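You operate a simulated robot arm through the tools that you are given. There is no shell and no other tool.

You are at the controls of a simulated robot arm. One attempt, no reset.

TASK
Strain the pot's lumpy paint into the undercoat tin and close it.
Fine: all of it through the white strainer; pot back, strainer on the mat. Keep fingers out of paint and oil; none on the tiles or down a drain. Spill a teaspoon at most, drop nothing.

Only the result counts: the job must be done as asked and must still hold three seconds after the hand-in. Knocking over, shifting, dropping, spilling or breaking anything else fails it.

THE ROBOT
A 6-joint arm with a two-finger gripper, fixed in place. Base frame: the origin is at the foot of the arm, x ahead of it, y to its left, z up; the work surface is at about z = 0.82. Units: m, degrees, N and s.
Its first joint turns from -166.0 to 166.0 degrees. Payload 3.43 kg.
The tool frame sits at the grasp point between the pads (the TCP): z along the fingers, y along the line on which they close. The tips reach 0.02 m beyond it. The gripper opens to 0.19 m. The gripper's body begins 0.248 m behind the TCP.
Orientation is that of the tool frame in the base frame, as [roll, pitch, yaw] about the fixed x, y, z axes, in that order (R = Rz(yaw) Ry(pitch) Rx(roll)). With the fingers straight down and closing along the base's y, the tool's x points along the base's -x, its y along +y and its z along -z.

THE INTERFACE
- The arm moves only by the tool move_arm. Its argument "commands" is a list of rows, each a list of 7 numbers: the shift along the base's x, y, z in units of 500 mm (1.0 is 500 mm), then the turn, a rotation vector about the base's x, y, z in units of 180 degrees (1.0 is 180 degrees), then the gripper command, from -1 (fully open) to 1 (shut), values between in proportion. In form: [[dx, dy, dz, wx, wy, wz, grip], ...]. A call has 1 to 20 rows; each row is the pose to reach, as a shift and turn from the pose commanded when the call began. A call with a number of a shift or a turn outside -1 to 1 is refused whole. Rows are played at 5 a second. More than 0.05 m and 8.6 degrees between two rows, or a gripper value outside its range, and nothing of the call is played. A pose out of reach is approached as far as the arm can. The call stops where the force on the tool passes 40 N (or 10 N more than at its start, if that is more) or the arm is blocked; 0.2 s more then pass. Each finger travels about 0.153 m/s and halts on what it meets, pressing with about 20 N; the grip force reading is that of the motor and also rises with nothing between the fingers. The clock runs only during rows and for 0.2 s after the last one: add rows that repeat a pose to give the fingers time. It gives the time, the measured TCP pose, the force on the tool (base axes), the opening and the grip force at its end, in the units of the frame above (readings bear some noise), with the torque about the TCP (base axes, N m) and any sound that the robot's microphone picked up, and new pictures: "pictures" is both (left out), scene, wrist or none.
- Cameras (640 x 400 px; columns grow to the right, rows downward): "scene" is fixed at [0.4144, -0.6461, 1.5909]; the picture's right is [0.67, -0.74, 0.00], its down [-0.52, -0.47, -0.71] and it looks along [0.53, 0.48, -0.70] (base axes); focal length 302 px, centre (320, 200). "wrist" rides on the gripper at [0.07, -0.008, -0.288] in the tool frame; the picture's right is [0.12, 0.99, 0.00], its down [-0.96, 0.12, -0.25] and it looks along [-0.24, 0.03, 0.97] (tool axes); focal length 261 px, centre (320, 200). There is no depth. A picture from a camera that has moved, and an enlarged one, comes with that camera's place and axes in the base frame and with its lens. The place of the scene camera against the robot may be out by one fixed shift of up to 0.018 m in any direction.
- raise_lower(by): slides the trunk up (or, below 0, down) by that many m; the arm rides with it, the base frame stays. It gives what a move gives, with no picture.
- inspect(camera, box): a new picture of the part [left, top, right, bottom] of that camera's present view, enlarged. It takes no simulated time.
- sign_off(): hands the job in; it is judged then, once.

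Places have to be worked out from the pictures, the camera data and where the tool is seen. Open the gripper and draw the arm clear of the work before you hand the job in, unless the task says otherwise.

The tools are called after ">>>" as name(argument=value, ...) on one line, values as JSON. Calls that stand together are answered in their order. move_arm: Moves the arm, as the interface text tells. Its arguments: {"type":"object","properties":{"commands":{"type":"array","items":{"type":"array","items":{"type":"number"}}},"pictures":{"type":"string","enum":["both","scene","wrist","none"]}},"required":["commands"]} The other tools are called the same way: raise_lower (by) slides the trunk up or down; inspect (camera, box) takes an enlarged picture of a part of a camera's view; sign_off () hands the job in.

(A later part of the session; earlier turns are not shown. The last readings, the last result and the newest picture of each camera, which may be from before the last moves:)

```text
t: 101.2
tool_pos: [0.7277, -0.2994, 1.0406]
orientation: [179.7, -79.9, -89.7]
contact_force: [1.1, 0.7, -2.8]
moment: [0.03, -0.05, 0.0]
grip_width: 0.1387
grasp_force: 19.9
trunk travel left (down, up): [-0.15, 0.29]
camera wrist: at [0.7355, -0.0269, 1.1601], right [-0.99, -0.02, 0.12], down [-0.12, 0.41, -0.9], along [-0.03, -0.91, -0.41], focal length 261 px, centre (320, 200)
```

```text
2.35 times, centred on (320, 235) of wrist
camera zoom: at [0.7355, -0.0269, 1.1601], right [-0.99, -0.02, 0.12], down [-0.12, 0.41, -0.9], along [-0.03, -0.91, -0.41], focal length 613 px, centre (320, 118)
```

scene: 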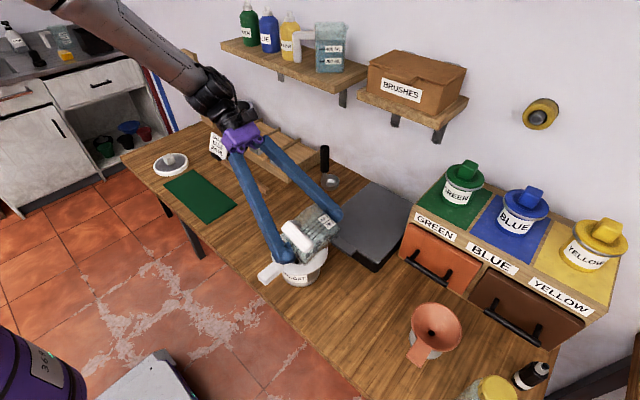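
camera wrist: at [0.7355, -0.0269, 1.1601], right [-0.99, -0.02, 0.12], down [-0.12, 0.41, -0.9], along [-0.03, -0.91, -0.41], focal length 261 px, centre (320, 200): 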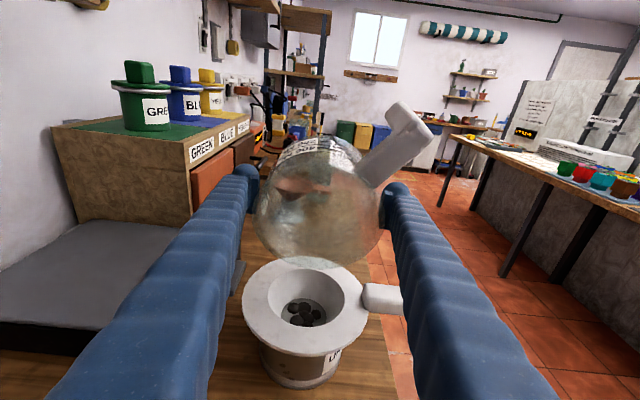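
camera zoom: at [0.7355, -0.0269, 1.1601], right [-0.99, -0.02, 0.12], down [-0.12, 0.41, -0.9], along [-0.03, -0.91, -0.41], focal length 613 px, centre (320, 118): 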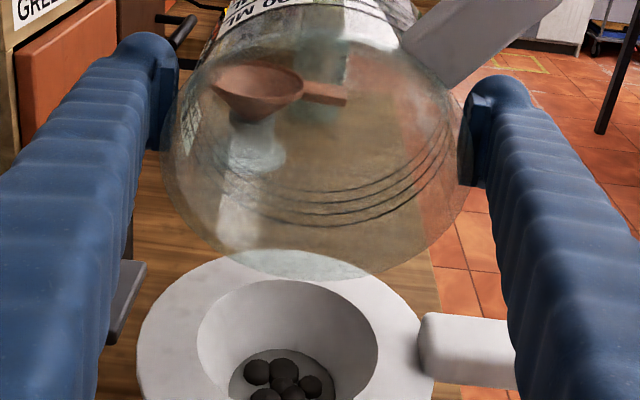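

The pot looks empty and the lumps sit in the strainer. I tilt on to about 114° and hold a couple of seconds so the last drops leave over the bowl.

>>> move_arm(commands=[[0, 0.01, 0.008, -0.02, 0, 0, 1], [0, 0.02, 0.015, -0.04, 0, 0, 1], [0, 0.03, 0.022, -0.06, 0, 0, 1], [0, 0.038, 0.03, -0.078, 0, 0, 1], [0, 0.038, 0.03, -0.078, 0, 0, 1], [0, 0.038, 0.03, -0.078, 0, 0, 1], [0, 0.038, 0.03, -0.078, 0, 0, 1], [0, 0.038, 0.03, -0.078, 0, 0, 1], [0, 0.038, 0.03, -0.078, 0, 0, 1], [0, 0.038, 0.03, -0.078, 0, 0, 1], [0, 0.038, 0.03, -0.078, 0, 0, 1], [0, 0.038, 0.03, -0.078, 0, 0, 1], [0, 0.038, 0.03, -0.078, 0, 0, 1], [0, 0.038, 0.03, -0.078, 0, 0, 1]])

>>> inspect(camera="wrist", box=[210, 150, 430, 320])

>>> inspect(camera="scene", box=[220, 180, 380, 300])

```text
t: 104.2
tool_pos: [0.7271, -0.2798, 1.055]
orientation: [0.8, -86.0, 89.3]
contact_force: [-0.4, -0.7, -2.3]
moment: [-0.02, -0.01, -0.02]
grip_width: 0.1383
grasp_force: 20.2
trunk travel left (down, up): [-0.15, 0.29]
camera wrist: at [0.7353, 0.0129, 1.1056], right [-0.99, 0.01, 0.12], down [-0.12, 0.18, -0.98], along [-0.03, -0.98, -0.18], focal length 261 px, centre (320, 200)
```

scene: 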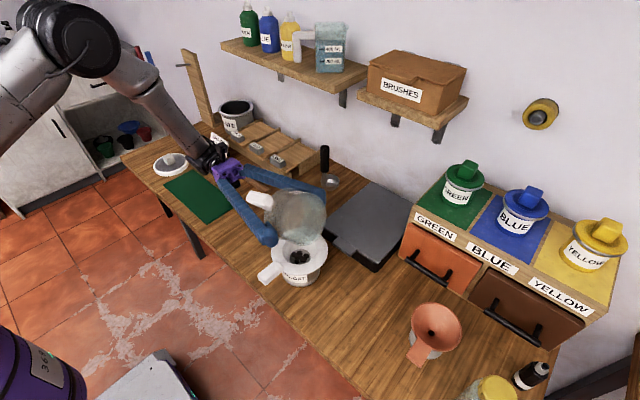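
wrist: 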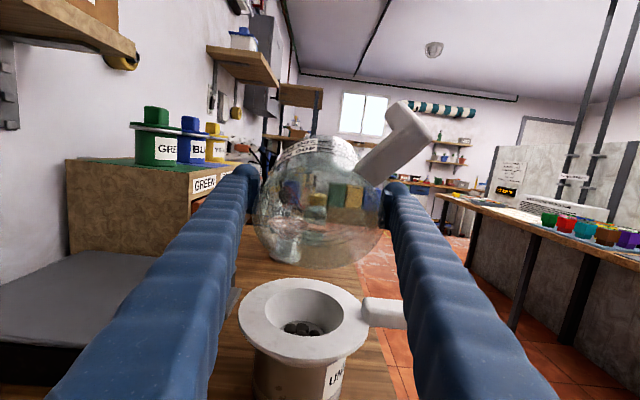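

```text
2.35 times, centred on (320, 235) of wrist
camera zoom: at [0.7353, 0.0129, 1.1056], right [-0.99, 0.01, 0.12], down [-0.12, 0.18, -0.98], along [-0.03, -0.98, -0.18], focal length 613 px, centre (320, 118)
```

zoom: 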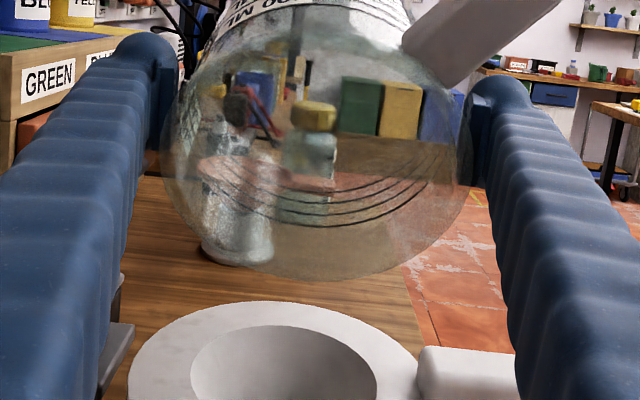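

```text
3.33 times, centred on (300, 240) of scene
camera zoom: at [0.4144, -0.6461, 1.5909], right [0.67, -0.74, 0.0], down [-0.52, -0.47, -0.71], along [0.53, 0.48, -0.7], focal length 1005 px, centre (387, 67)
```

zoom: 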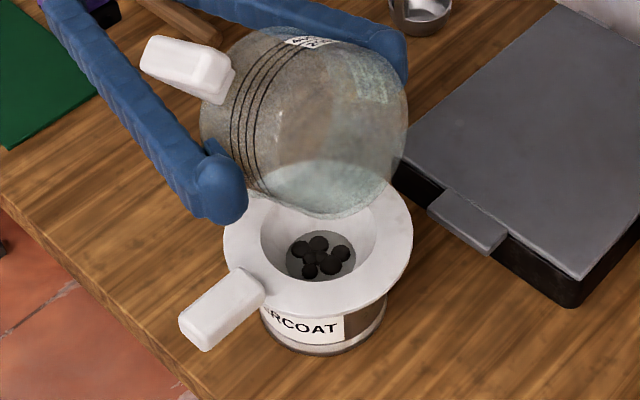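

The pot is empty and everything landed in the strainer. I bring the pot back upright over the strainer, reversing the path.

>>> move_arm(commands=[[0, -0.015, 0, 0.04, 0, 0, 1], [0, -0.03, 0, 0.08, 0, 0, 1], [0, -0.045, 0, 0.12, 0, 0, 1], [0, -0.06, 0, 0.16, 0, 0, 1], [0, -0.075, 0, 0.2, 0, 0, 1], [0, -0.088, 0, 0.24, 0, 0, 1], [0, -0.1, 0, 0.28, 0, 0, 1], [0, -0.11, 0, 0.32, 0, 0, 1], [0, -0.12, 0, 0.36, 0, 0, 1], [0, -0.13, 0, 0.4, 0, 0, 1], [0, -0.137, 0, 0.44, 0, 0, 1], [0, -0.142, 0, 0.48, 0, 0, 1], [0, -0.142, 0, 0.52, 0, 0, 1], [0, -0.142, 0, 0.56, 0, 0, 1], [0, -0.142, 0.01, 0.6, 0, 0, 1], [0, -0.142, 0.01, 0.6333, 0, 0, 1], [0, -0.142, 0.01, 0.6333, 0, 0, 1]])

>>> inspect(camera="wrist", box=[210, 110, 430, 260])

```text
t: 107.8
tool_pos: [0.7258, -0.3523, 1.0603]
orientation: [180.0, 20.1, -89.9]
contact_force: [0.5, -1.4, -1.9]
moment: [0.2, -0.04, -0.01]
grip_width: 0.1383
grasp_force: 20.5
trunk travel left (down, up): [-0.15, 0.29]
camera wrist: at [0.7355, -0.5156, 1.3063], right [-0.99, -0.11, -0.04], down [-0.12, 0.82, 0.56], along [-0.03, 0.56, -0.83], focal length 261 px, centre (320, 200)
```

scene: 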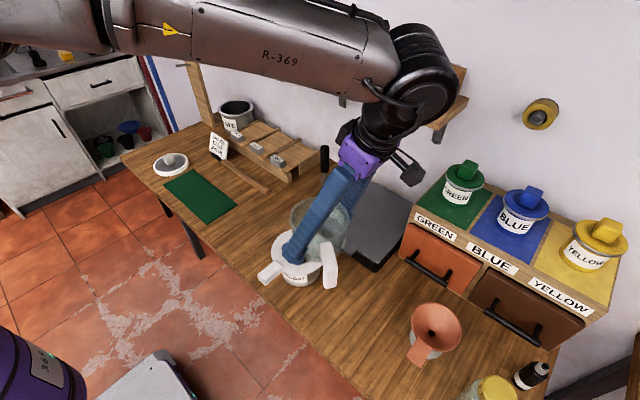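
wrist: 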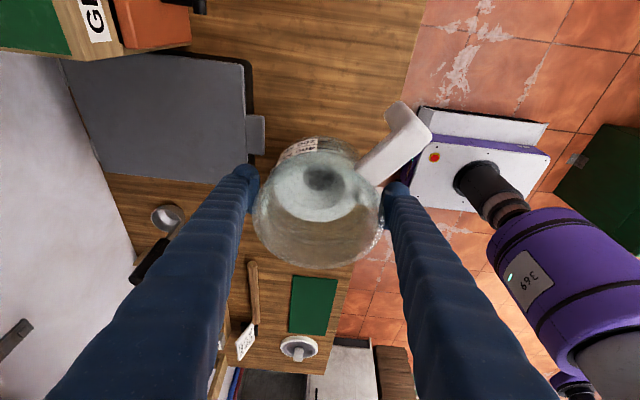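

```text
2.67 times, centred on (320, 185) of wrist
camera zoom: at [0.7355, -0.5156, 1.3063], right [-0.99, -0.11, -0.04], down [-0.12, 0.82, 0.56], along [-0.03, 0.56, -0.83], focal length 695 px, centre (320, 240)
```

zoom: 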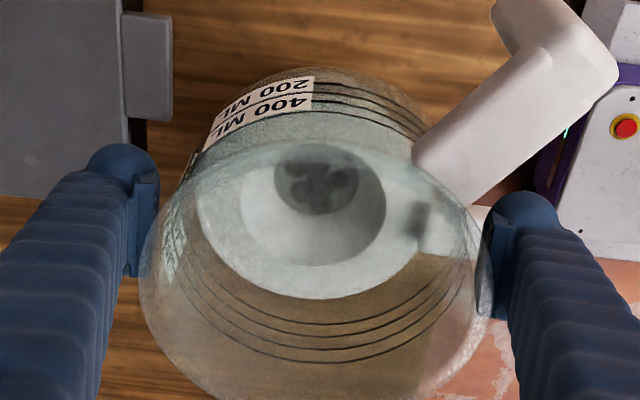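

The pot is empty, and through its clear base I see the strainer with lumps. I carry it back to its original spot with the yaw reversed (TCP target 0.763, -0.063).

>>> move_arm(commands=[[0, 0.01, 0, 0, 0, -0.01, 1], [0.003, 0.03, 0, 0, 0, -0.03, 1], [0.008, 0.06, 0, 0, 0, -0.06, 1], [0.013, 0.095, 0, 0, 0, -0.09, 1], [0.018, 0.13, 0, 0, 0, -0.12, 1], [0.023, 0.17, 0, 0, 0, -0.155, 1], [0.028, 0.21, 0, 0, 0, -0.19, 1], [0.034, 0.25, 0, 0, 0, -0.225, 1], [0.04, 0.29, 0, 0, 0, -0.26, 1], [0.045, 0.33, 0, 0, 0, -0.295, 1], [0.05, 0.37, 0, 0, 0, -0.33, 1], [0.055, 0.41, 0, 0, 0, -0.365, 1], [0.06, 0.45, 0, 0, 0, -0.4, 1], [0.066, 0.49, 0, 0, 0, -0.435, 1], [0.07, 0.525, 0, 0, 0, -0.465, 1], [0.073, 0.555, 0, 0, 0, -0.485, 1], [0.074, 0.573, 0, 0, 0, -0.497, 1], [0.074, 0.579, 0, 0, 0, -0.5, 1], [0.074, 0.579, 0, 0, 0, -0.5, 1]])

>>> inspect(camera="wrist", box=[210, 110, 430, 260])

>>> inspect(camera="scene", box=[180, 130, 340, 300])

```text
t: 111.8
tool_pos: [0.7627, -0.0625, 1.0607]
orientation: [-179.9, 20.0, 180.0]
contact_force: [-0.3, 0.1, -1.3]
moment: [-0.03, -0.05, -0.02]
grip_width: 0.1384
grasp_force: 20.2
trunk travel left (down, up): [-0.15, 0.29]
camera wrist: at [0.5995, -0.0684, 1.3067], right [-0.11, 0.99, -0.04], down [0.82, 0.12, 0.56], along [0.56, 0.03, -0.83], focal length 261 px, centre (320, 200)
```

scene: 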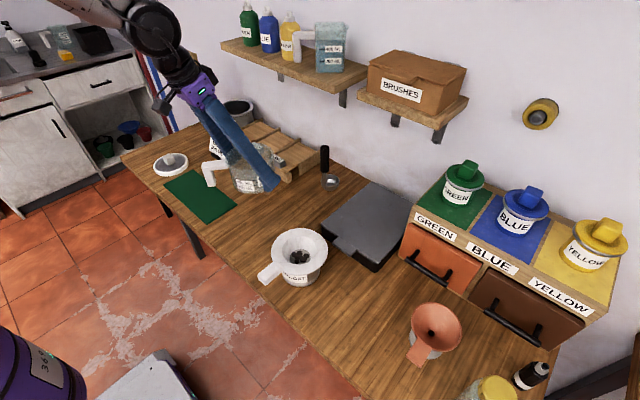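
wrist: 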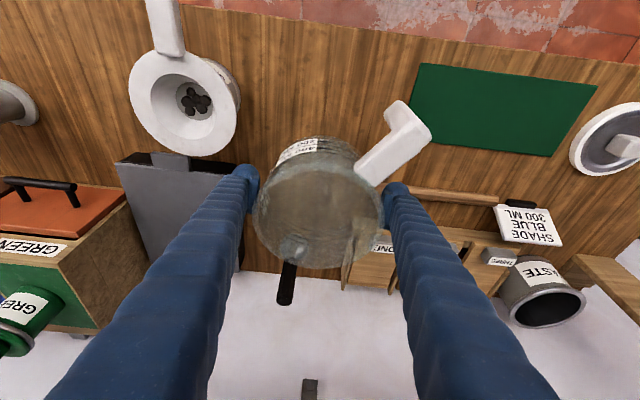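

```text
2.67 times, centred on (320, 185) of wrist
camera zoom: at [0.5995, -0.0684, 1.3067], right [-0.11, 0.99, -0.04], down [0.82, 0.12, 0.56], along [0.56, 0.03, -0.83], focal length 695 px, centre (320, 240)
```

zoom: 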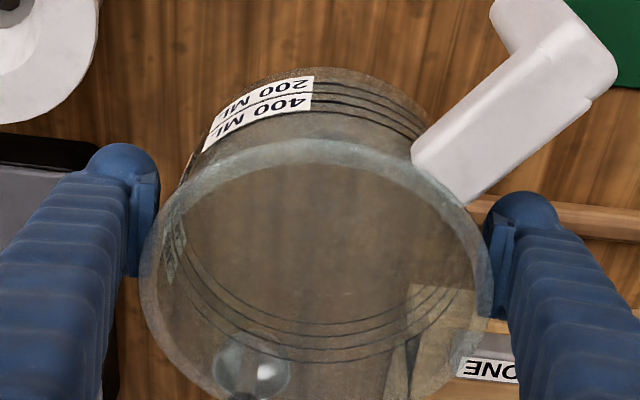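

```text
2.35 times, centred on (260, 215) of scene
camera zoom: at [0.4144, -0.6461, 1.5909], right [0.67, -0.74, 0.0], down [-0.52, -0.47, -0.71], along [0.53, 0.48, -0.7], focal length 710 px, centre (461, 165)
```

zoom: 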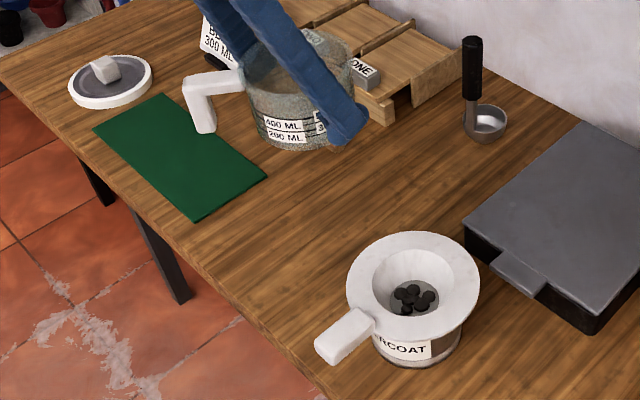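

Over its original spot. I lower the empty pot, slowing for the last two centimetres.

>>> move_arm(commands=[[0, 0, -0.03, 0, 0, 0, 1], [0, 0, -0.09, 0, 0, 0, 1], [0, 0, -0.16, 0, 0, 0, 1], [0, 0, -0.23, 0, 0, 0, 1], [0, 0, -0.3, 0, 0, 0, 1], [0, 0, -0.35, 0, 0, 0, 1], [0, 0, -0.38, 0, 0, 0, 1], [0, 0, -0.39, 0, 0, 0, 1], [0, 0, -0.395, 0, 0, 0, 1], [0, 0, -0.395, 0, 0, 0, 1]], pictures="none")

>>> move_arm(commands=[[0, 0, -0.004, 0, 0, 0, 1], [0, 0, -0.008, 0, 0, 0, 1], [0, 0, -0.008, 0, 0, 0, 1]], pictures="none")

```text
t: 114.0
tool_pos: [0.7631, -0.0628, 0.8625]
orientation: [-179.8, 20.0, -179.9]
contact_force: [0.3, -0.3, -2.4]
moment: [-0.06, -0.04, -0.03]
grip_width: 0.1384
grasp_force: 19.7
trunk travel left (down, up): [-0.15, 0.29]
```

```text
t: 114.8
tool_pos: [0.7627, -0.0611, 0.8604]
orientation: [-179.8, 20.1, -180.0]
contact_force: [2.0, 0.3, 8.1]
moment: [0.16, 0.44, -0.02]
grip_width: 0.1381
grasp_force: 19.8
trunk travel left (down, up): [-0.15, 0.29]
```

The pot touched down (Fz +8 N). I ease up a millimetre and open slowly to 0.17 m.

>>> move_arm(commands=[[0, 0, 0.002, 0, 0, 0, 1], [0, 0, 0.002, 0, 0, 0, -0.47], [0, 0, 0.002, 0, 0, 0, -0.5], [0, 0, 0.002, 0, 0, 0, -0.58], [0, 0, 0.002, 0, 0, 0, -0.7], [0, 0, 0.002, 0, 0, 0, -0.79], [0, 0, 0.002, 0, 0, 0, -0.79]])

>>> inspect(camera="wrist", box=[210, 110, 430, 260])

>>> inspect(camera="scene", box=[180, 150, 320, 260])

```text
t: 116.4
tool_pos: [0.7638, -0.0616, 0.8596]
orientation: [-180.0, 20.0, 180.0]
contact_force: [0.1, -0.4, 0.3]
moment: [0.0, -0.05, 0.03]
grip_width: 0.17
grasp_force: 0.1
trunk travel left (down, up): [-0.15, 0.29]
camera wrist: at [0.5989, -0.0688, 1.1056], right [-0.11, 0.99, -0.04], down [0.82, 0.12, 0.56], along [0.56, 0.03, -0.83], focal length 261 px, centre (320, 200)
```

scene: 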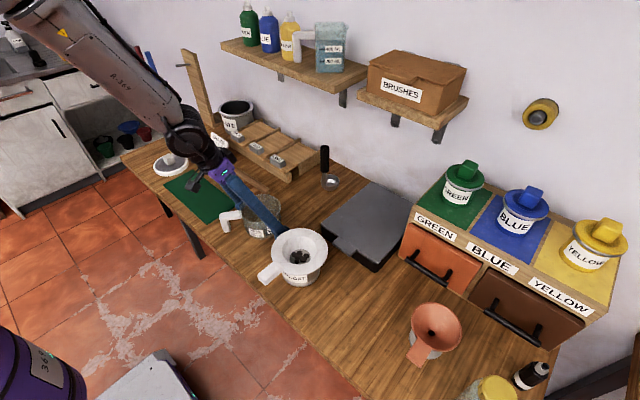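
wrist: 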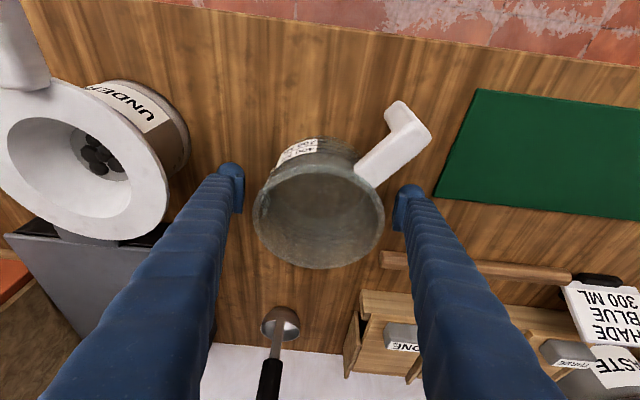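

```text
2.67 times, centred on (320, 185) of wrist
camera zoom: at [0.5989, -0.0688, 1.1056], right [-0.11, 0.99, -0.04], down [0.82, 0.12, 0.56], along [0.56, 0.03, -0.83], focal length 695 px, centre (320, 240)
```

zoom: 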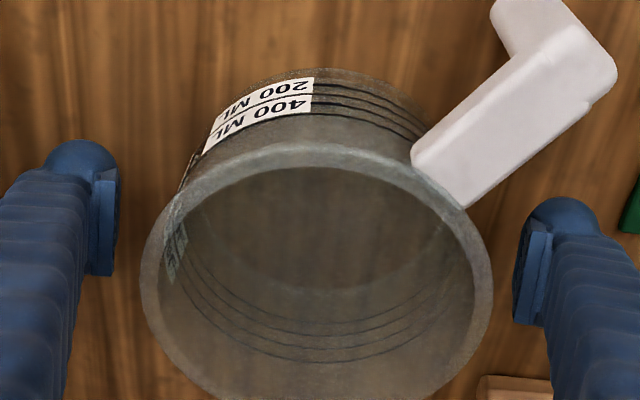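

```text
3.64 times, centred on (250, 205) of scene
camera zoom: at [0.4144, -0.6461, 1.5909], right [0.67, -0.74, 0.0], down [-0.52, -0.47, -0.71], along [0.53, 0.48, -0.7], focal length 1097 px, centre (574, 182)
```

zoom: 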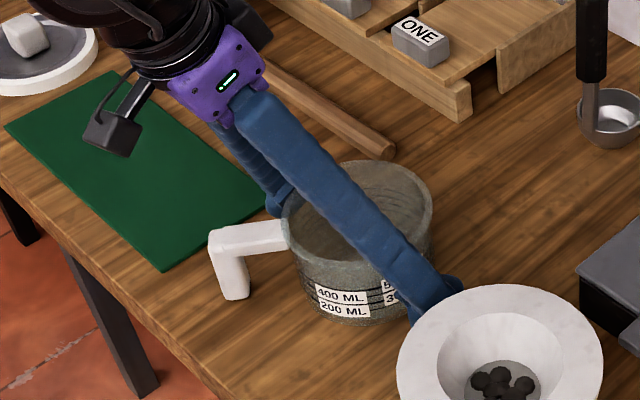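

The pot stands back within a few millimetres of its original place. I withdraw straight up and take off the lean.

>>> move_arm(commands=[[0, 0, 0.04, 0, 0, 0, -0.79], [0, 0, 0.1, 0, 0, 0, -0.79], [0, 0, 0.18, 0, 0, 0, -0.79], [0, 0, 0.26, 0, 0, 0, -0.79], [0, 0, 0.34, 0, 0, 0, -0.79], [0, 0, 0.42, 0, 0.03, 0, -0.79], [0, 0, 0.5, 0, 0.06, 0, -0.79], [0, 0, 0.52, 0, 0.09, 0, -0.6], [0, 0, 0.52, 0, 0.1111, 0, -0.3], [0, 0, 0.52, 0, 0.1111, 0, 0.16]], pictures="none")

>>> move_arm(commands=[[-0.03, -0.05, 0, 0, 0, 0, 0.16], [-0.07, -0.11, 0, 0, 0, 0, 0.16], [-0.11, -0.17, 0, 0, 0, 0, 0.16], [-0.15, -0.23, 0, 0, 0, 0, 0.16], [-0.19, -0.29, 0, 0, 0, 0, 0.16], [-0.23, -0.35, -0.02, 0, 0, 0, 0.16], [-0.27, -0.4, -0.04, 0, 0, 0, 0.16], [-0.297, -0.424, -0.06, 0, 0, 0, 0.16], [-0.297, -0.424, -0.08, 0, 0, 0, 0.16], [-0.297, -0.424, -0.08, 0, 0, 0, 0.16]])

>>> inspect(camera="wrist", box=[230, 130, 400, 290])

>>> inspect(camera="scene", box=[220, 180, 380, 300])

```text
t: 118.6
tool_pos: [0.7624, -0.0621, 1.1207]
orientation: [-180.0, -0.1, -179.9]
contact_force: [-0.4, 0.5, 0.5]
moment: [0.01, -0.04, 0.01]
grip_width: 0.0799
grasp_force: 0.1
trunk travel left (down, up): [-0.15, 0.29]
```

```text
t: 120.8
tool_pos: [0.615, -0.2736, 1.08]
orientation: [-179.9, 0.0, 180.0]
contact_force: [0.9, 0.5, 0.4]
moment: [-0.01, 0.03, 0.0]
grip_width: 0.0798
grasp_force: 0.0
trunk travel left (down, up): [-0.15, 0.29]
camera wrist: at [0.5453, -0.2809, 1.3681], right [-0.12, 0.99, 0.0], down [0.96, 0.12, 0.25], along [0.25, 0.03, -0.97], focal length 261 px, centre (320, 200)
```

scene: 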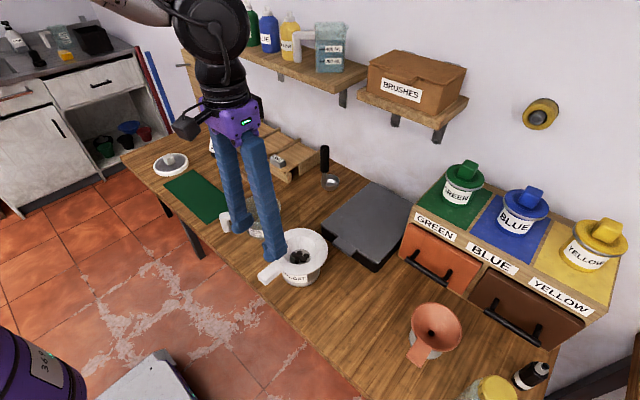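
wrist: 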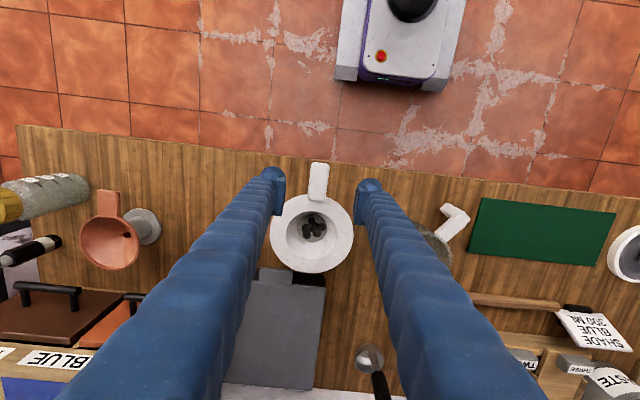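

```text
2.50 times, centred on (315, 210) of wrist
camera zoom: at [0.5453, -0.2809, 1.3681], right [-0.12, 0.99, 0.0], down [0.96, 0.12, 0.25], along [0.25, 0.03, -0.97], focal length 652 px, centre (332, 175)
```

zoom: 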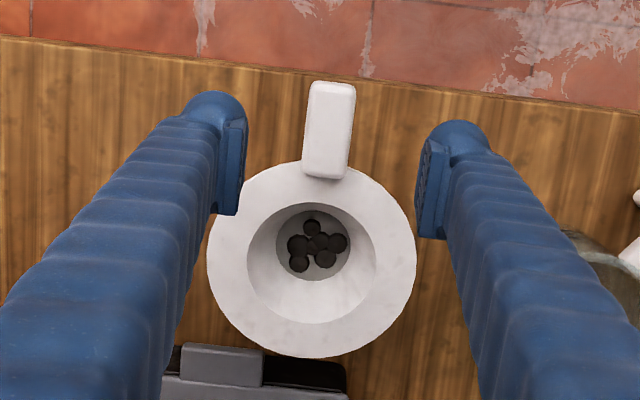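

```text
3.33 times, centred on (300, 240) of scene
camera zoom: at [0.4144, -0.6461, 1.5909], right [0.67, -0.74, 0.0], down [-0.52, -0.47, -0.71], along [0.53, 0.48, -0.7], focal length 1005 px, centre (387, 67)
```

zoom: 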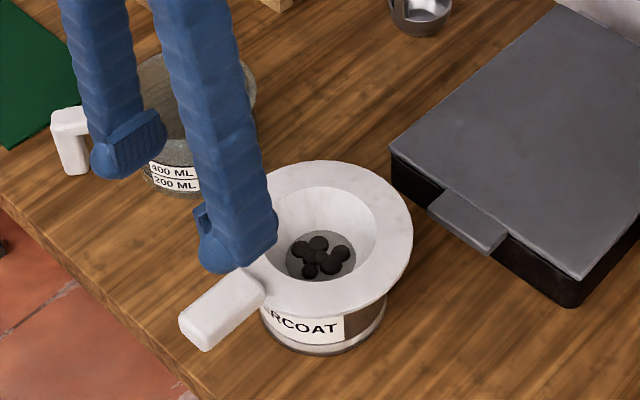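

The strainer's handle centre is at (0.620, -0.274) and its paint has drained, leaving only lumps. I descend on the handle (TCP 0.612, -0.2746, 0.925) and grip it.

>>> move_arm(commands=[[-0.006, -0.002, -0.07, 0, 0, 0, 0.16], [-0.006, -0.002, -0.15, 0, 0, 0, 0.16], [-0.006, -0.002, -0.22, 0, 0, 0, 0.16], [-0.006, -0.002, -0.27, 0, 0, 0, 0.16], [-0.006, -0.002, -0.31, 0, 0, 0, 0.16], [-0.006, -0.002, -0.31, 0, 0, 0, 0.16], [-0.006, -0.002, -0.31, 0, 0, 0, 0.4], [-0.006, -0.002, -0.31, 0, 0, 0, 0.55], [-0.006, -0.002, -0.31, 0, 0, 0, 0.63], [-0.006, -0.002, -0.31, 0, 0, 0, 0.8], [-0.006, -0.002, -0.31, 0, 0, 0, 1], [-0.006, -0.002, -0.31, 0, 0, 0, 1]])

>>> inspect(camera="scene", box=[220, 180, 380, 300])

```text
t: 123.4
tool_pos: [0.6127, -0.2742, 0.925]
orientation: [180.0, -0.1, 180.0]
contact_force: [-0.5, -0.3, 0.5]
moment: [0.0, 0.06, -0.02]
grip_width: 0.0308
grasp_force: 19.8
trunk travel left (down, up): [-0.15, 0.29]
camera wrist: at [0.5429, -0.2817, 1.2128], right [-0.12, 0.99, 0.0], down [0.96, 0.12, 0.25], along [0.25, 0.03, -0.97], focal length 261 px, centre (320, 200)
```

scene: 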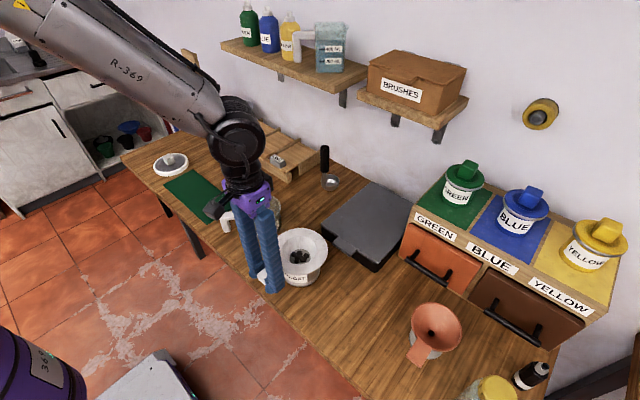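
wrist: 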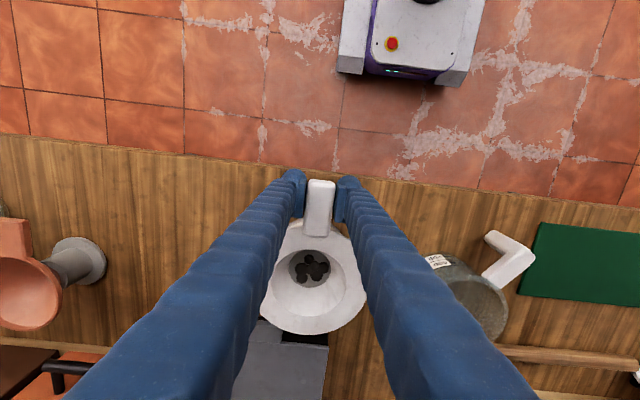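

```text
3.33 times, centred on (300, 240) of scene
camera zoom: at [0.4144, -0.6461, 1.5909], right [0.67, -0.74, 0.0], down [-0.52, -0.47, -0.71], along [0.53, 0.48, -0.7], focal length 1005 px, centre (387, 67)
```

zoom: 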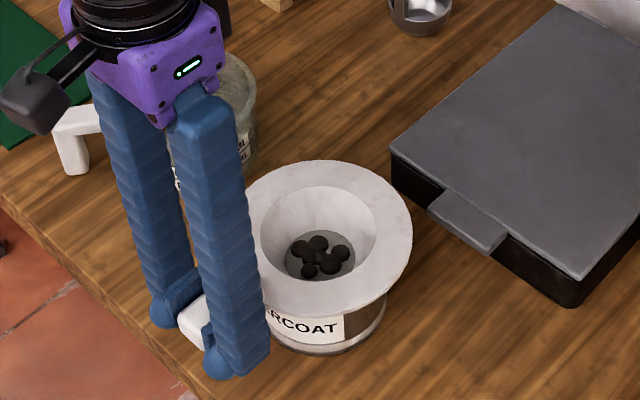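

Gripped at 0.031 m. I lift a few centimetres straight up over the tin and hold about 3 s to let it drip off.

>>> move_arm(commands=[[0, 0, 0.006, 0, 0, 0, 1], [0, 0, 0.015, 0, 0, 0, 1], [0, 0, 0.03, 0, 0, 0, 1], [0, 0, 0.05, 0, 0, 0, 1], [0, 0, 0.07, 0, 0, 0, 1], [0, 0, 0.08, 0, 0, 0, 1], [0, 0, 0.08, 0, 0, 0, 1], [0, 0, 0.08, 0, 0, 0, 1], [0, 0, 0.08, 0, 0, 0, 1], [0, 0, 0.08, 0, 0, 0, 1], [0, 0, 0.08, 0, 0, 0, 1], [0, 0, 0.08, 0, 0, 0, 1], [0, 0, 0.08, 0, 0, 0, 1], [0, 0, 0.08, 0, 0, 0, 1], [0, 0, 0.08, 0, 0, 0, 1], [0, 0, 0.08, 0, 0, 0, 1], [0, 0, 0.08, 0, 0, 0, 1], [0, 0, 0.08, 0, 0, 0, 1], [0, 0, 0.08, 0, 0, 0, 1], [0, 0, 0.08, 0, 0, 0, 1]])

>>> inspect(camera="scene", box=[220, 180, 380, 300])

>>> inspect(camera="wrist", box=[240, 160, 400, 360])

```text
t: 127.6
tool_pos: [0.6102, -0.2745, 0.9655]
orientation: [-179.9, 0.0, 180.0]
contact_force: [0.8, -0.5, -1.0]
moment: [0.0, 0.18, -0.01]
grip_width: 0.0308
grasp_force: 20.3
trunk travel left (down, up): [-0.15, 0.29]
camera wrist: at [0.5423, -0.2821, 1.2527], right [-0.12, 0.99, 0.0], down [0.96, 0.12, 0.25], along [0.25, 0.03, -0.97], focal length 261 px, centre (320, 200)
```

scene: 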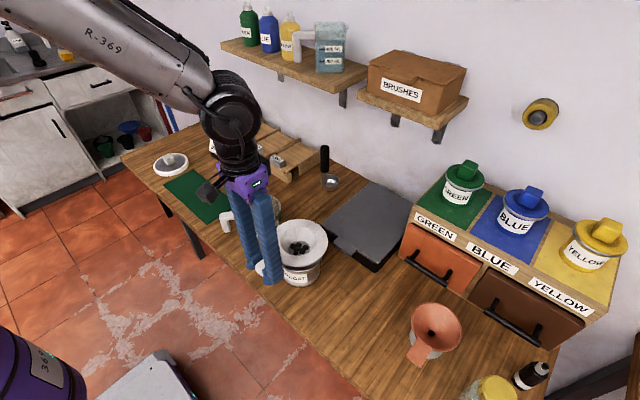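
wrist: 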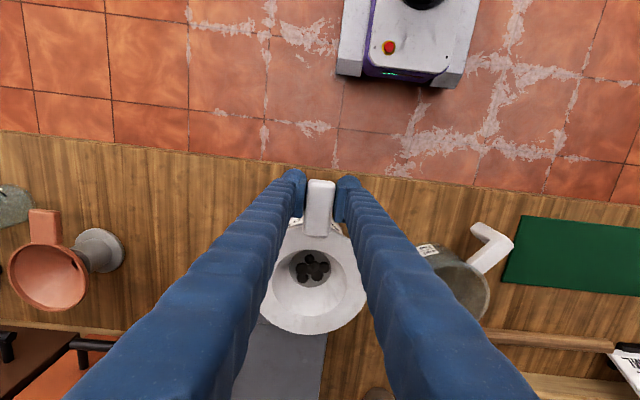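

```text
3.33 times, centred on (300, 240) of scene
camera zoom: at [0.4144, -0.6461, 1.5909], right [0.67, -0.74, 0.0], down [-0.52, -0.47, -0.71], along [0.53, 0.48, -0.7], focal length 1005 px, centre (387, 67)
```

zoom: 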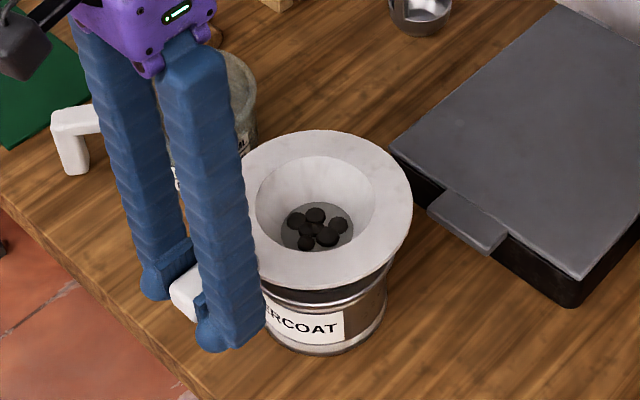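

```text
2.00 times, centred on (320, 260) of wrist
camera zoom: at [0.5423, -0.2821, 1.2527], right [-0.12, 0.99, 0.0], down [0.96, 0.12, 0.25], along [0.25, 0.03, -0.97], focal length 521 px, centre (320, 80)
```

zoom: 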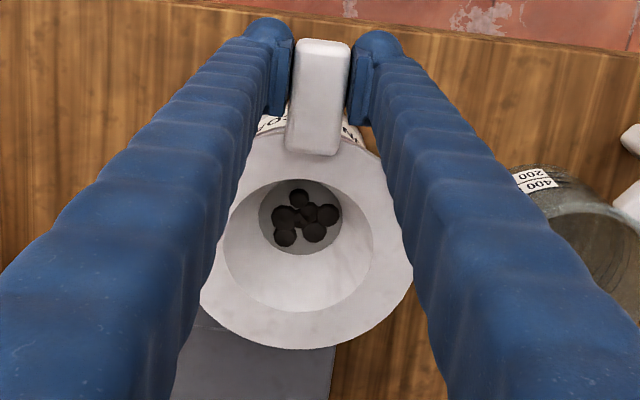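

The strainer is level and not dripping visibly. I raise it clear, then carry it slowly to the mat, turning +90° so that the handle lies along the mat.

>>> move_arm(commands=[[0, 0, 0.02, 0, 0, 0, 1], [0, 0, 0.06, 0, 0, 0, 1], [0, 0, 0.1, 0, 0, 0, 1], [0, 0, 0.13, 0, 0, 0, 1], [0, 0, 0.14, 0, 0, 0, 1], [0, 0, 0.14, 0, 0, 0, 1]], pictures="none")

>>> move_arm(commands=[[0.002, 0.01, 0, 0, 0, 0.005, 1], [0.006, 0.035, 0, 0, 0, 0.02, 1], [0.013, 0.075, 0, 0, 0, 0.043, 1], [0.022, 0.12, 0, 0, 0, 0.07, 1], [0.031, 0.165, 0, 0, 0, 0.097, 1], [0.041, 0.215, 0, 0, 0, 0.125, 1], [0.051, 0.265, 0, 0, 0, 0.153, 1], [0.061, 0.315, 0, 0, 0, 0.182, 1], [0.071, 0.365, 0, 0, 0, 0.211, 1], [0.081, 0.415, 0, 0, 0, 0.24, 1], [0.091, 0.465, 0, 0, 0, 0.27, 1], [0.101, 0.515, 0, 0, 0, 0.3, 1], [0.112, 0.565, 0, 0, 0, 0.33, 1], [0.123, 0.615, 0, 0, 0, 0.36, 1], [0.134, 0.665, 0, 0, 0, 0.39, 1], [0.145, 0.715, 0, 0, 0, 0.42, 1], [0.156, 0.765, 0, 0, 0, 0.448, 1], [0.165, 0.81, 0, 0, 0, 0.475, 1], [0.17, 0.845, 0, 0, 0, 0.493, 1], [0.172, 0.859, 0, 0, 0, 0.5, 1]])

>>> inspect(camera="wrist", box=[220, 140, 420, 380])

>>> inspect(camera="scene", box=[130, 110, 310, 250])

```text
t: 129.0
tool_pos: [0.611, -0.2738, 1.0356]
orientation: [180.0, -0.1, 179.9]
contact_force: [-0.2, 0.0, -1.2]
moment: [0.01, 0.11, 0.01]
grip_width: 0.0309
grasp_force: 20.4
trunk travel left (down, up): [-0.15, 0.29]
```

```text
t: 133.2
tool_pos: [0.6966, 0.1542, 1.0342]
orientation: [179.9, 0.0, -90.0]
contact_force: [-0.6, 0.5, -1.5]
moment: [-0.15, 0.04, -0.03]
grip_width: 0.0309
grasp_force: 20.1
trunk travel left (down, up): [-0.15, 0.29]
camera wrist: at [0.7063, 0.0852, 1.3221], right [-0.99, -0.12, 0.0], down [-0.12, 0.96, 0.25], along [-0.03, 0.25, -0.97], focal length 261 px, centre (320, 200)
```

scene: 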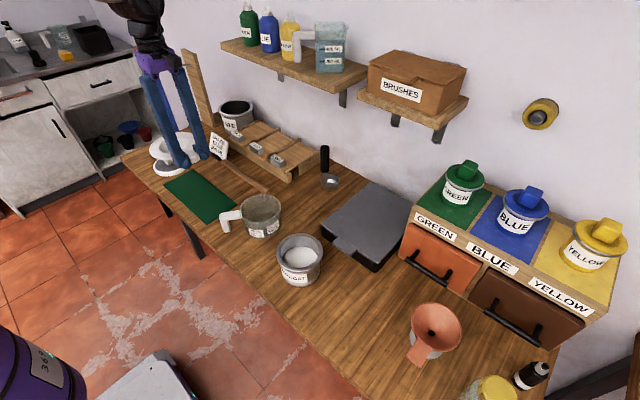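
wrist: 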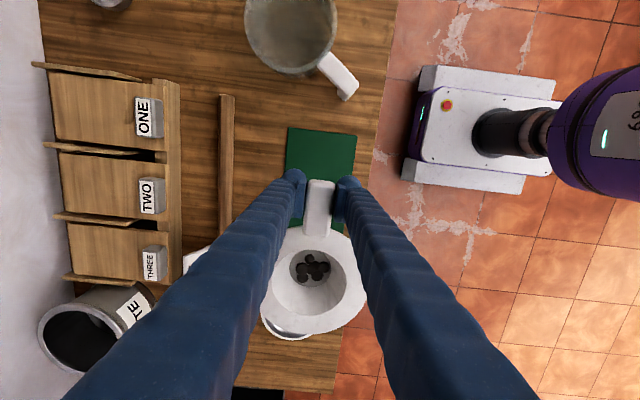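

```text
1.67 times, centred on (320, 260) of wrist
camera zoom: at [0.7063, 0.0852, 1.3221], right [-0.99, -0.12, 0.0], down [-0.12, 0.96, 0.25], along [-0.03, 0.25, -0.97], focal length 434 px, centre (320, 100)
```

zoom: 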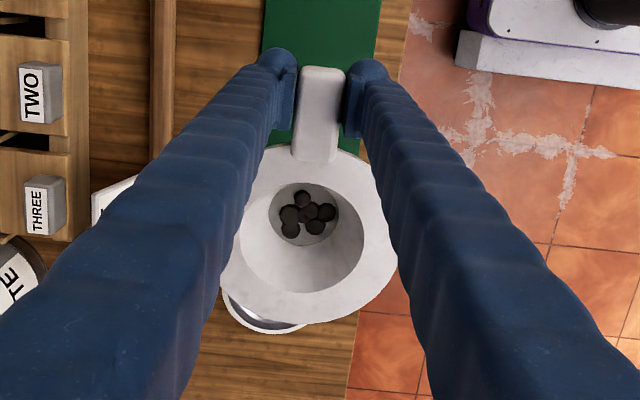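

```text
2.86 times, centred on (220, 180) of scene
camera zoom: at [0.4144, -0.6461, 1.5909], right [0.67, -0.74, 0.0], down [-0.52, -0.47, -0.71], along [0.53, 0.48, -0.7], focal length 862 px, centre (606, 257)
```

zoom: 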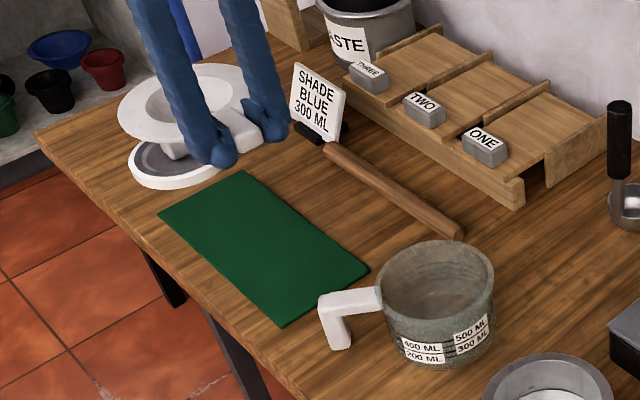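

Positioned over the mat. I shift 2 cm in -y to centre it on the mat and descend to just above.

>>> move_arm(commands=[[0, -0.02, -0.02, 0, 0, 0, 1], [0, -0.04, -0.06, 0, 0, 0, 1], [0, -0.04, -0.12, 0, 0, 0, 1], [0, -0.04, -0.18, 0, 0, 0, 1], [0, -0.04, -0.24, 0, 0, 0, 1], [0, -0.04, -0.28, 0, 0, 0, 1], [0, -0.04, -0.3, 0, 0, 0, 1], [0, -0.04, -0.308, 0, 0, 0, 1], [0, -0.04, -0.308, 0, 0, 0, 1]])

>>> inspect(camera="scene", box=[130, 110, 310, 250])

>>> inspect(camera="wrist", box=[220, 140, 420, 380])

```text
t: 135.2
tool_pos: [0.6985, 0.1354, 0.8805]
orientation: [180.0, 0.0, -89.9]
contact_force: [-0.4, 0.7, -1.5]
moment: [-0.13, 0.0, 0.0]
grip_width: 0.0313
grasp_force: 19.8
trunk travel left (down, up): [-0.15, 0.29]
camera wrist: at [0.707, 0.0656, 1.1676], right [-0.99, -0.12, 0.0], down [-0.12, 0.96, 0.25], along [-0.03, 0.25, -0.97], focal length 261 px, centre (320, 200)
```

scene: 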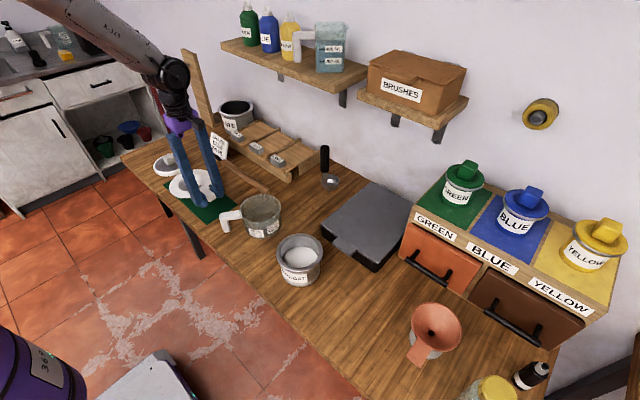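
wrist: 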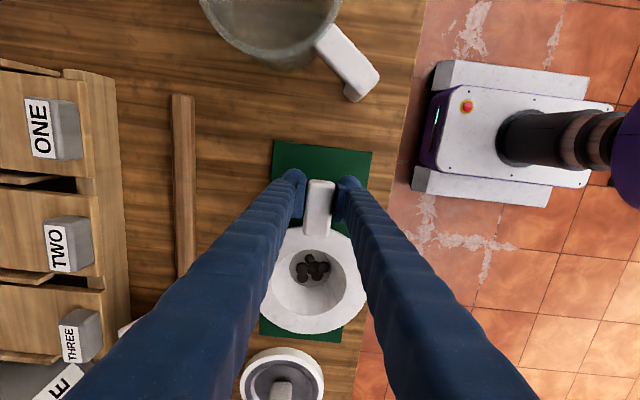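

```text
2.86 times, centred on (220, 180) of scene
camera zoom: at [0.4144, -0.6461, 1.5909], right [0.67, -0.74, 0.0], down [-0.52, -0.47, -0.71], along [0.53, 0.48, -0.7], focal length 862 px, centre (606, 257)
```

zoom: 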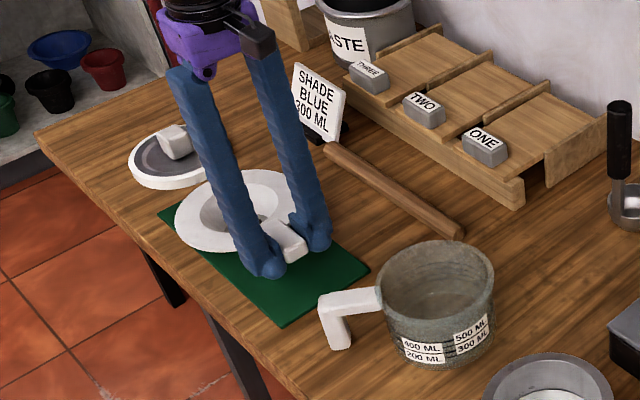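

```text
1.67 times, centred on (320, 260) of wrist
camera zoom: at [0.707, 0.0656, 1.1676], right [-0.99, -0.12, 0.0], down [-0.12, 0.96, 0.25], along [-0.03, 0.25, -0.97], focal length 434 px, centre (320, 100)
```

zoom: 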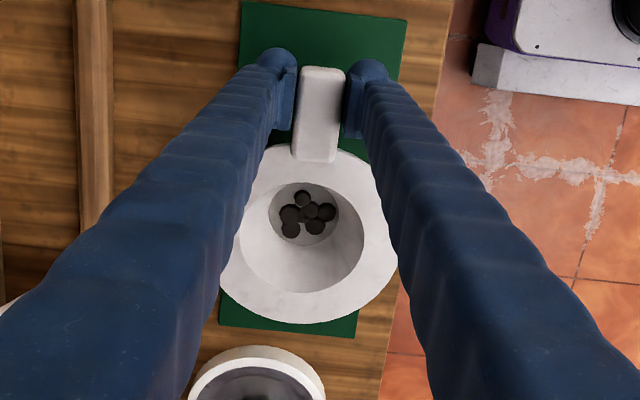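

The strainer is squarely over the mat. I creep down to contact.

>>> move_arm(commands=[[0, 0, -0.005, 0, 0, 0, 1], [0, 0, -0.01, 0, 0, 0, 1], [0, 0, -0.01, 0, 0, 0, 1]], pictures="none")

>>> move_arm(commands=[[0, 0, -0.003, 0, 0, 0, 1], [0, 0, -0.006, 0, 0, 0, 1], [0, 0, -0.006, 0, 0, 0, 1]], pictures="none")

```text
t: 136.0
tool_pos: [0.6985, 0.135, 0.8759]
orientation: [-180.0, 0.0, -90.0]
contact_force: [0.0, -3.4, 3.8]
moment: [0.46, -0.06, -0.09]
grip_width: 0.031
grasp_force: 19.8
trunk travel left (down, up): [-0.15, 0.29]
```

```text
t: 136.8
tool_pos: [0.6977, 0.1343, 0.8734]
orientation: [180.0, 0.0, -90.0]
contact_force: [1.0, -8.2, 8.1]
moment: [0.29, -0.05, -0.06]
grip_width: 0.031
grasp_force: 19.9
trunk travel left (down, up): [-0.15, 0.29]
```

Contact was made. I ease up about a millimetre and release slowly.

>>> move_arm(commands=[[0, 0, 0.002, 0, 0, 0, 1], [0, 0, 0.002, 0, 0, 0, 0.6], [0, 0, 0.002, 0, 0, 0, 0.5], [0, 0, 0.002, 0, 0, 0, 0.35], [0, 0, 0.002, 0, 0, 0, 0.16], [0, 0, 0.002, 0, 0, 0, 0.16]])

>>> inspect(camera="scene", box=[130, 110, 310, 250])

>>> inspect(camera="wrist", box=[220, 140, 420, 380])

```text
t: 138.2
tool_pos: [0.698, 0.1344, 0.8747]
orientation: [180.0, 0.0, -90.0]
contact_force: [-0.2, 0.2, 0.2]
moment: [0.02, 0.0, 0.03]
grip_width: 0.0797
grasp_force: 0.0
trunk travel left (down, up): [-0.15, 0.29]
camera wrist: at [0.7065, 0.0655, 1.1617], right [-0.99, -0.12, 0.0], down [-0.12, 0.96, 0.25], along [-0.03, 0.25, -0.97], focal length 261 px, centre (320, 200)
```

scene: 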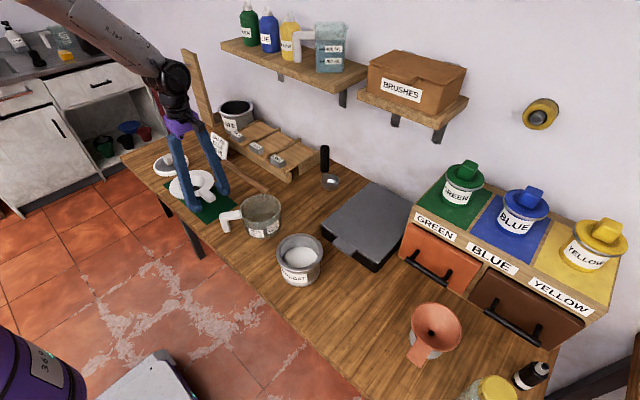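
wrist: 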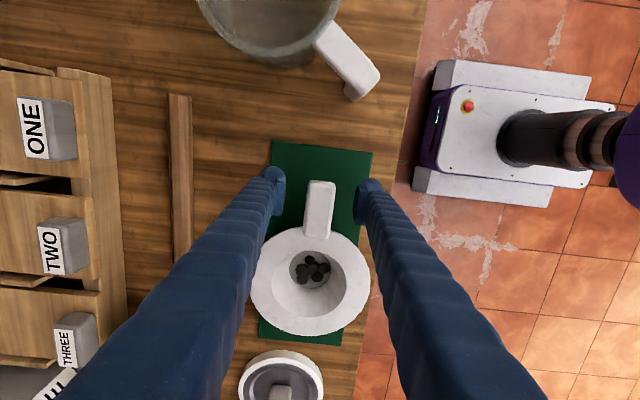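

```text
2.86 times, centred on (220, 180) of scene
camera zoom: at [0.4144, -0.6461, 1.5909], right [0.67, -0.74, 0.0], down [-0.52, -0.47, -0.71], along [0.53, 0.48, -0.7], focal length 862 px, centre (606, 257)
```

zoom: 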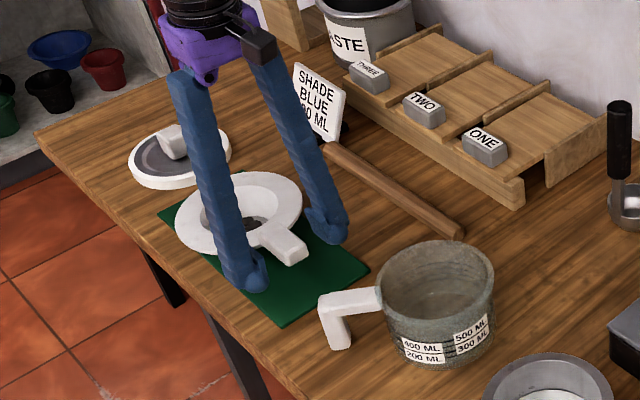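

```text
1.67 times, centred on (320, 260) of wrist
camera zoom: at [0.7065, 0.0655, 1.1617], right [-0.99, -0.12, 0.0], down [-0.12, 0.96, 0.25], along [-0.03, 0.25, -0.97], focal length 434 px, centre (320, 100)
```

zoom: 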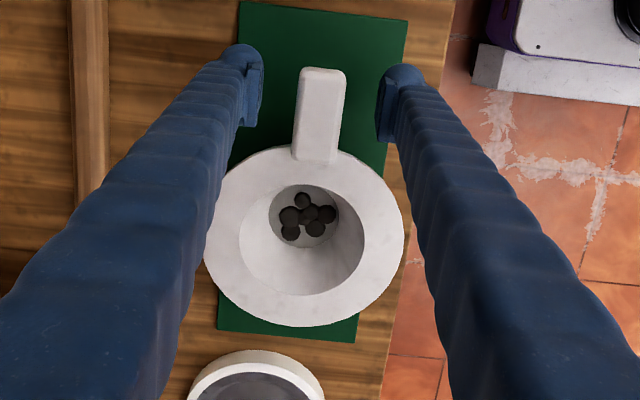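

The strainer stands on the mat with its lumps. I rise and move above the lid to see its knob.

>>> move_arm(commands=[[0, 0, 0.06, 0, 0, 0, 0.16], [0, 0, 0.14, 0, 0, 0, 0.16], [0, 0, 0.22, 0, 0, 0, 0.16], [0, 0, 0.3, 0, 0, 0, 0.16], [0, 0, 0.38, 0, 0, 0, 0.16], [0.005, 0.08, 0.4, 0, 0, 0, 0.16], [0.01, 0.17, 0.4, 0, 0, 0, 0.16], [0.01, 0.26, 0.4, 0, 0, 0, 0.16], [0.015, 0.35, 0.4, 0, 0, 0, 0.16], [0.02, 0.44, 0.4, 0, 0, 0, 0.16], [0.024, 0.53, 0.4, 0, 0, 0, 0.16], [0.024, 0.62, 0.4, 0, 0, 0, 0.16], [0.024, 0.66, 0.4, 0, 0, 0, 0.16], [0.024, 0.66, 0.4, 0, 0, 0, 0.16]])

>>> inspect(camera="wrist", box=[240, 110, 400, 250])

>>> inspect(camera="scene", box=[120, 120, 240, 220])

```text
t: 141.2
tool_pos: [0.7096, 0.4647, 1.072]
orientation: [179.9, -0.1, -90.0]
contact_force: [-0.2, -0.2, 0.1]
moment: [0.01, 0.02, 0.03]
grip_width: 0.0799
grasp_force: 0.1
trunk travel left (down, up): [-0.15, 0.29]
camera wrist: at [0.7192, 0.3951, 1.3601], right [-0.99, -0.12, 0.0], down [-0.11, 0.96, 0.25], along [-0.03, 0.25, -0.97], focal length 261 px, centre (320, 200)
```

scene: 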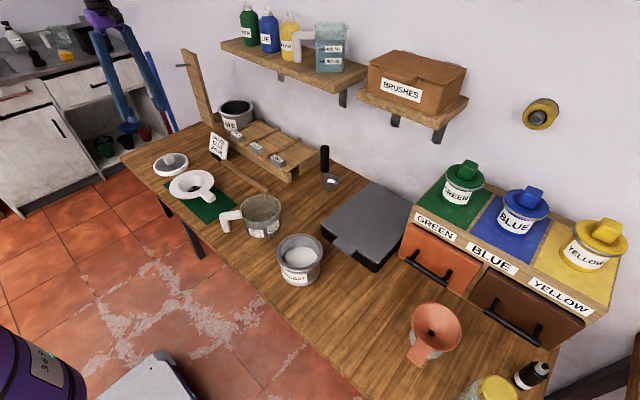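
wrist: 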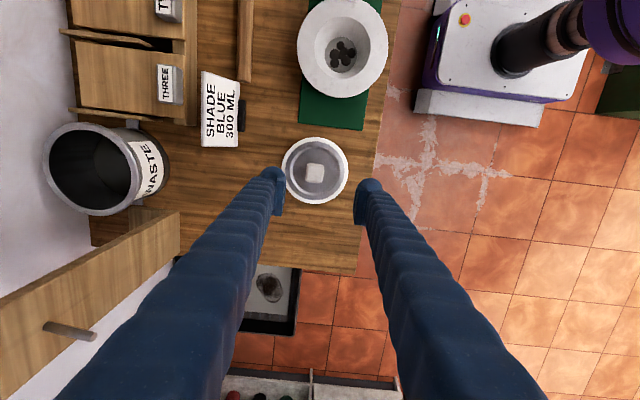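

```text
2.86 times, centred on (320, 180) of wrist
camera zoom: at [0.7192, 0.3951, 1.3601], right [-0.99, -0.12, 0.0], down [-0.11, 0.96, 0.25], along [-0.03, 0.25, -0.97], focal length 745 px, centre (320, 257)
```

zoom: 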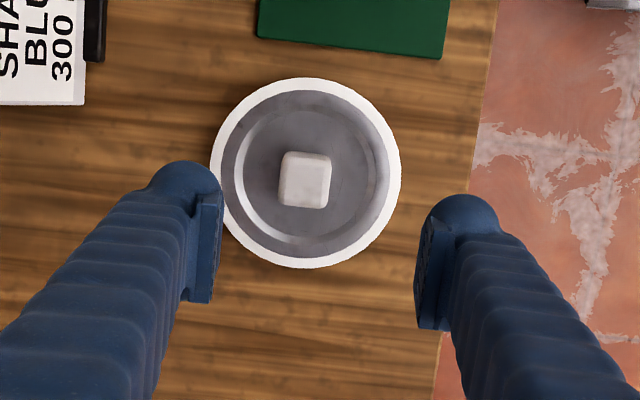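

```text
4.00 times, centred on (180, 170) of scene
camera zoom: at [0.4144, -0.6461, 1.5909], right [0.67, -0.74, 0.0], down [-0.52, -0.47, -0.71], along [0.53, 0.48, -0.7], focal length 1206 px, centre (880, 320)
```

zoom: 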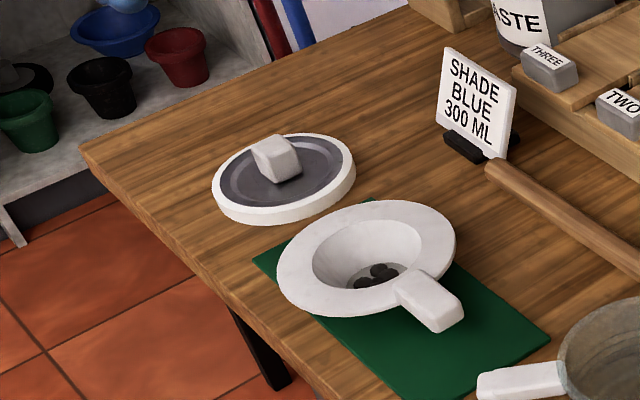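

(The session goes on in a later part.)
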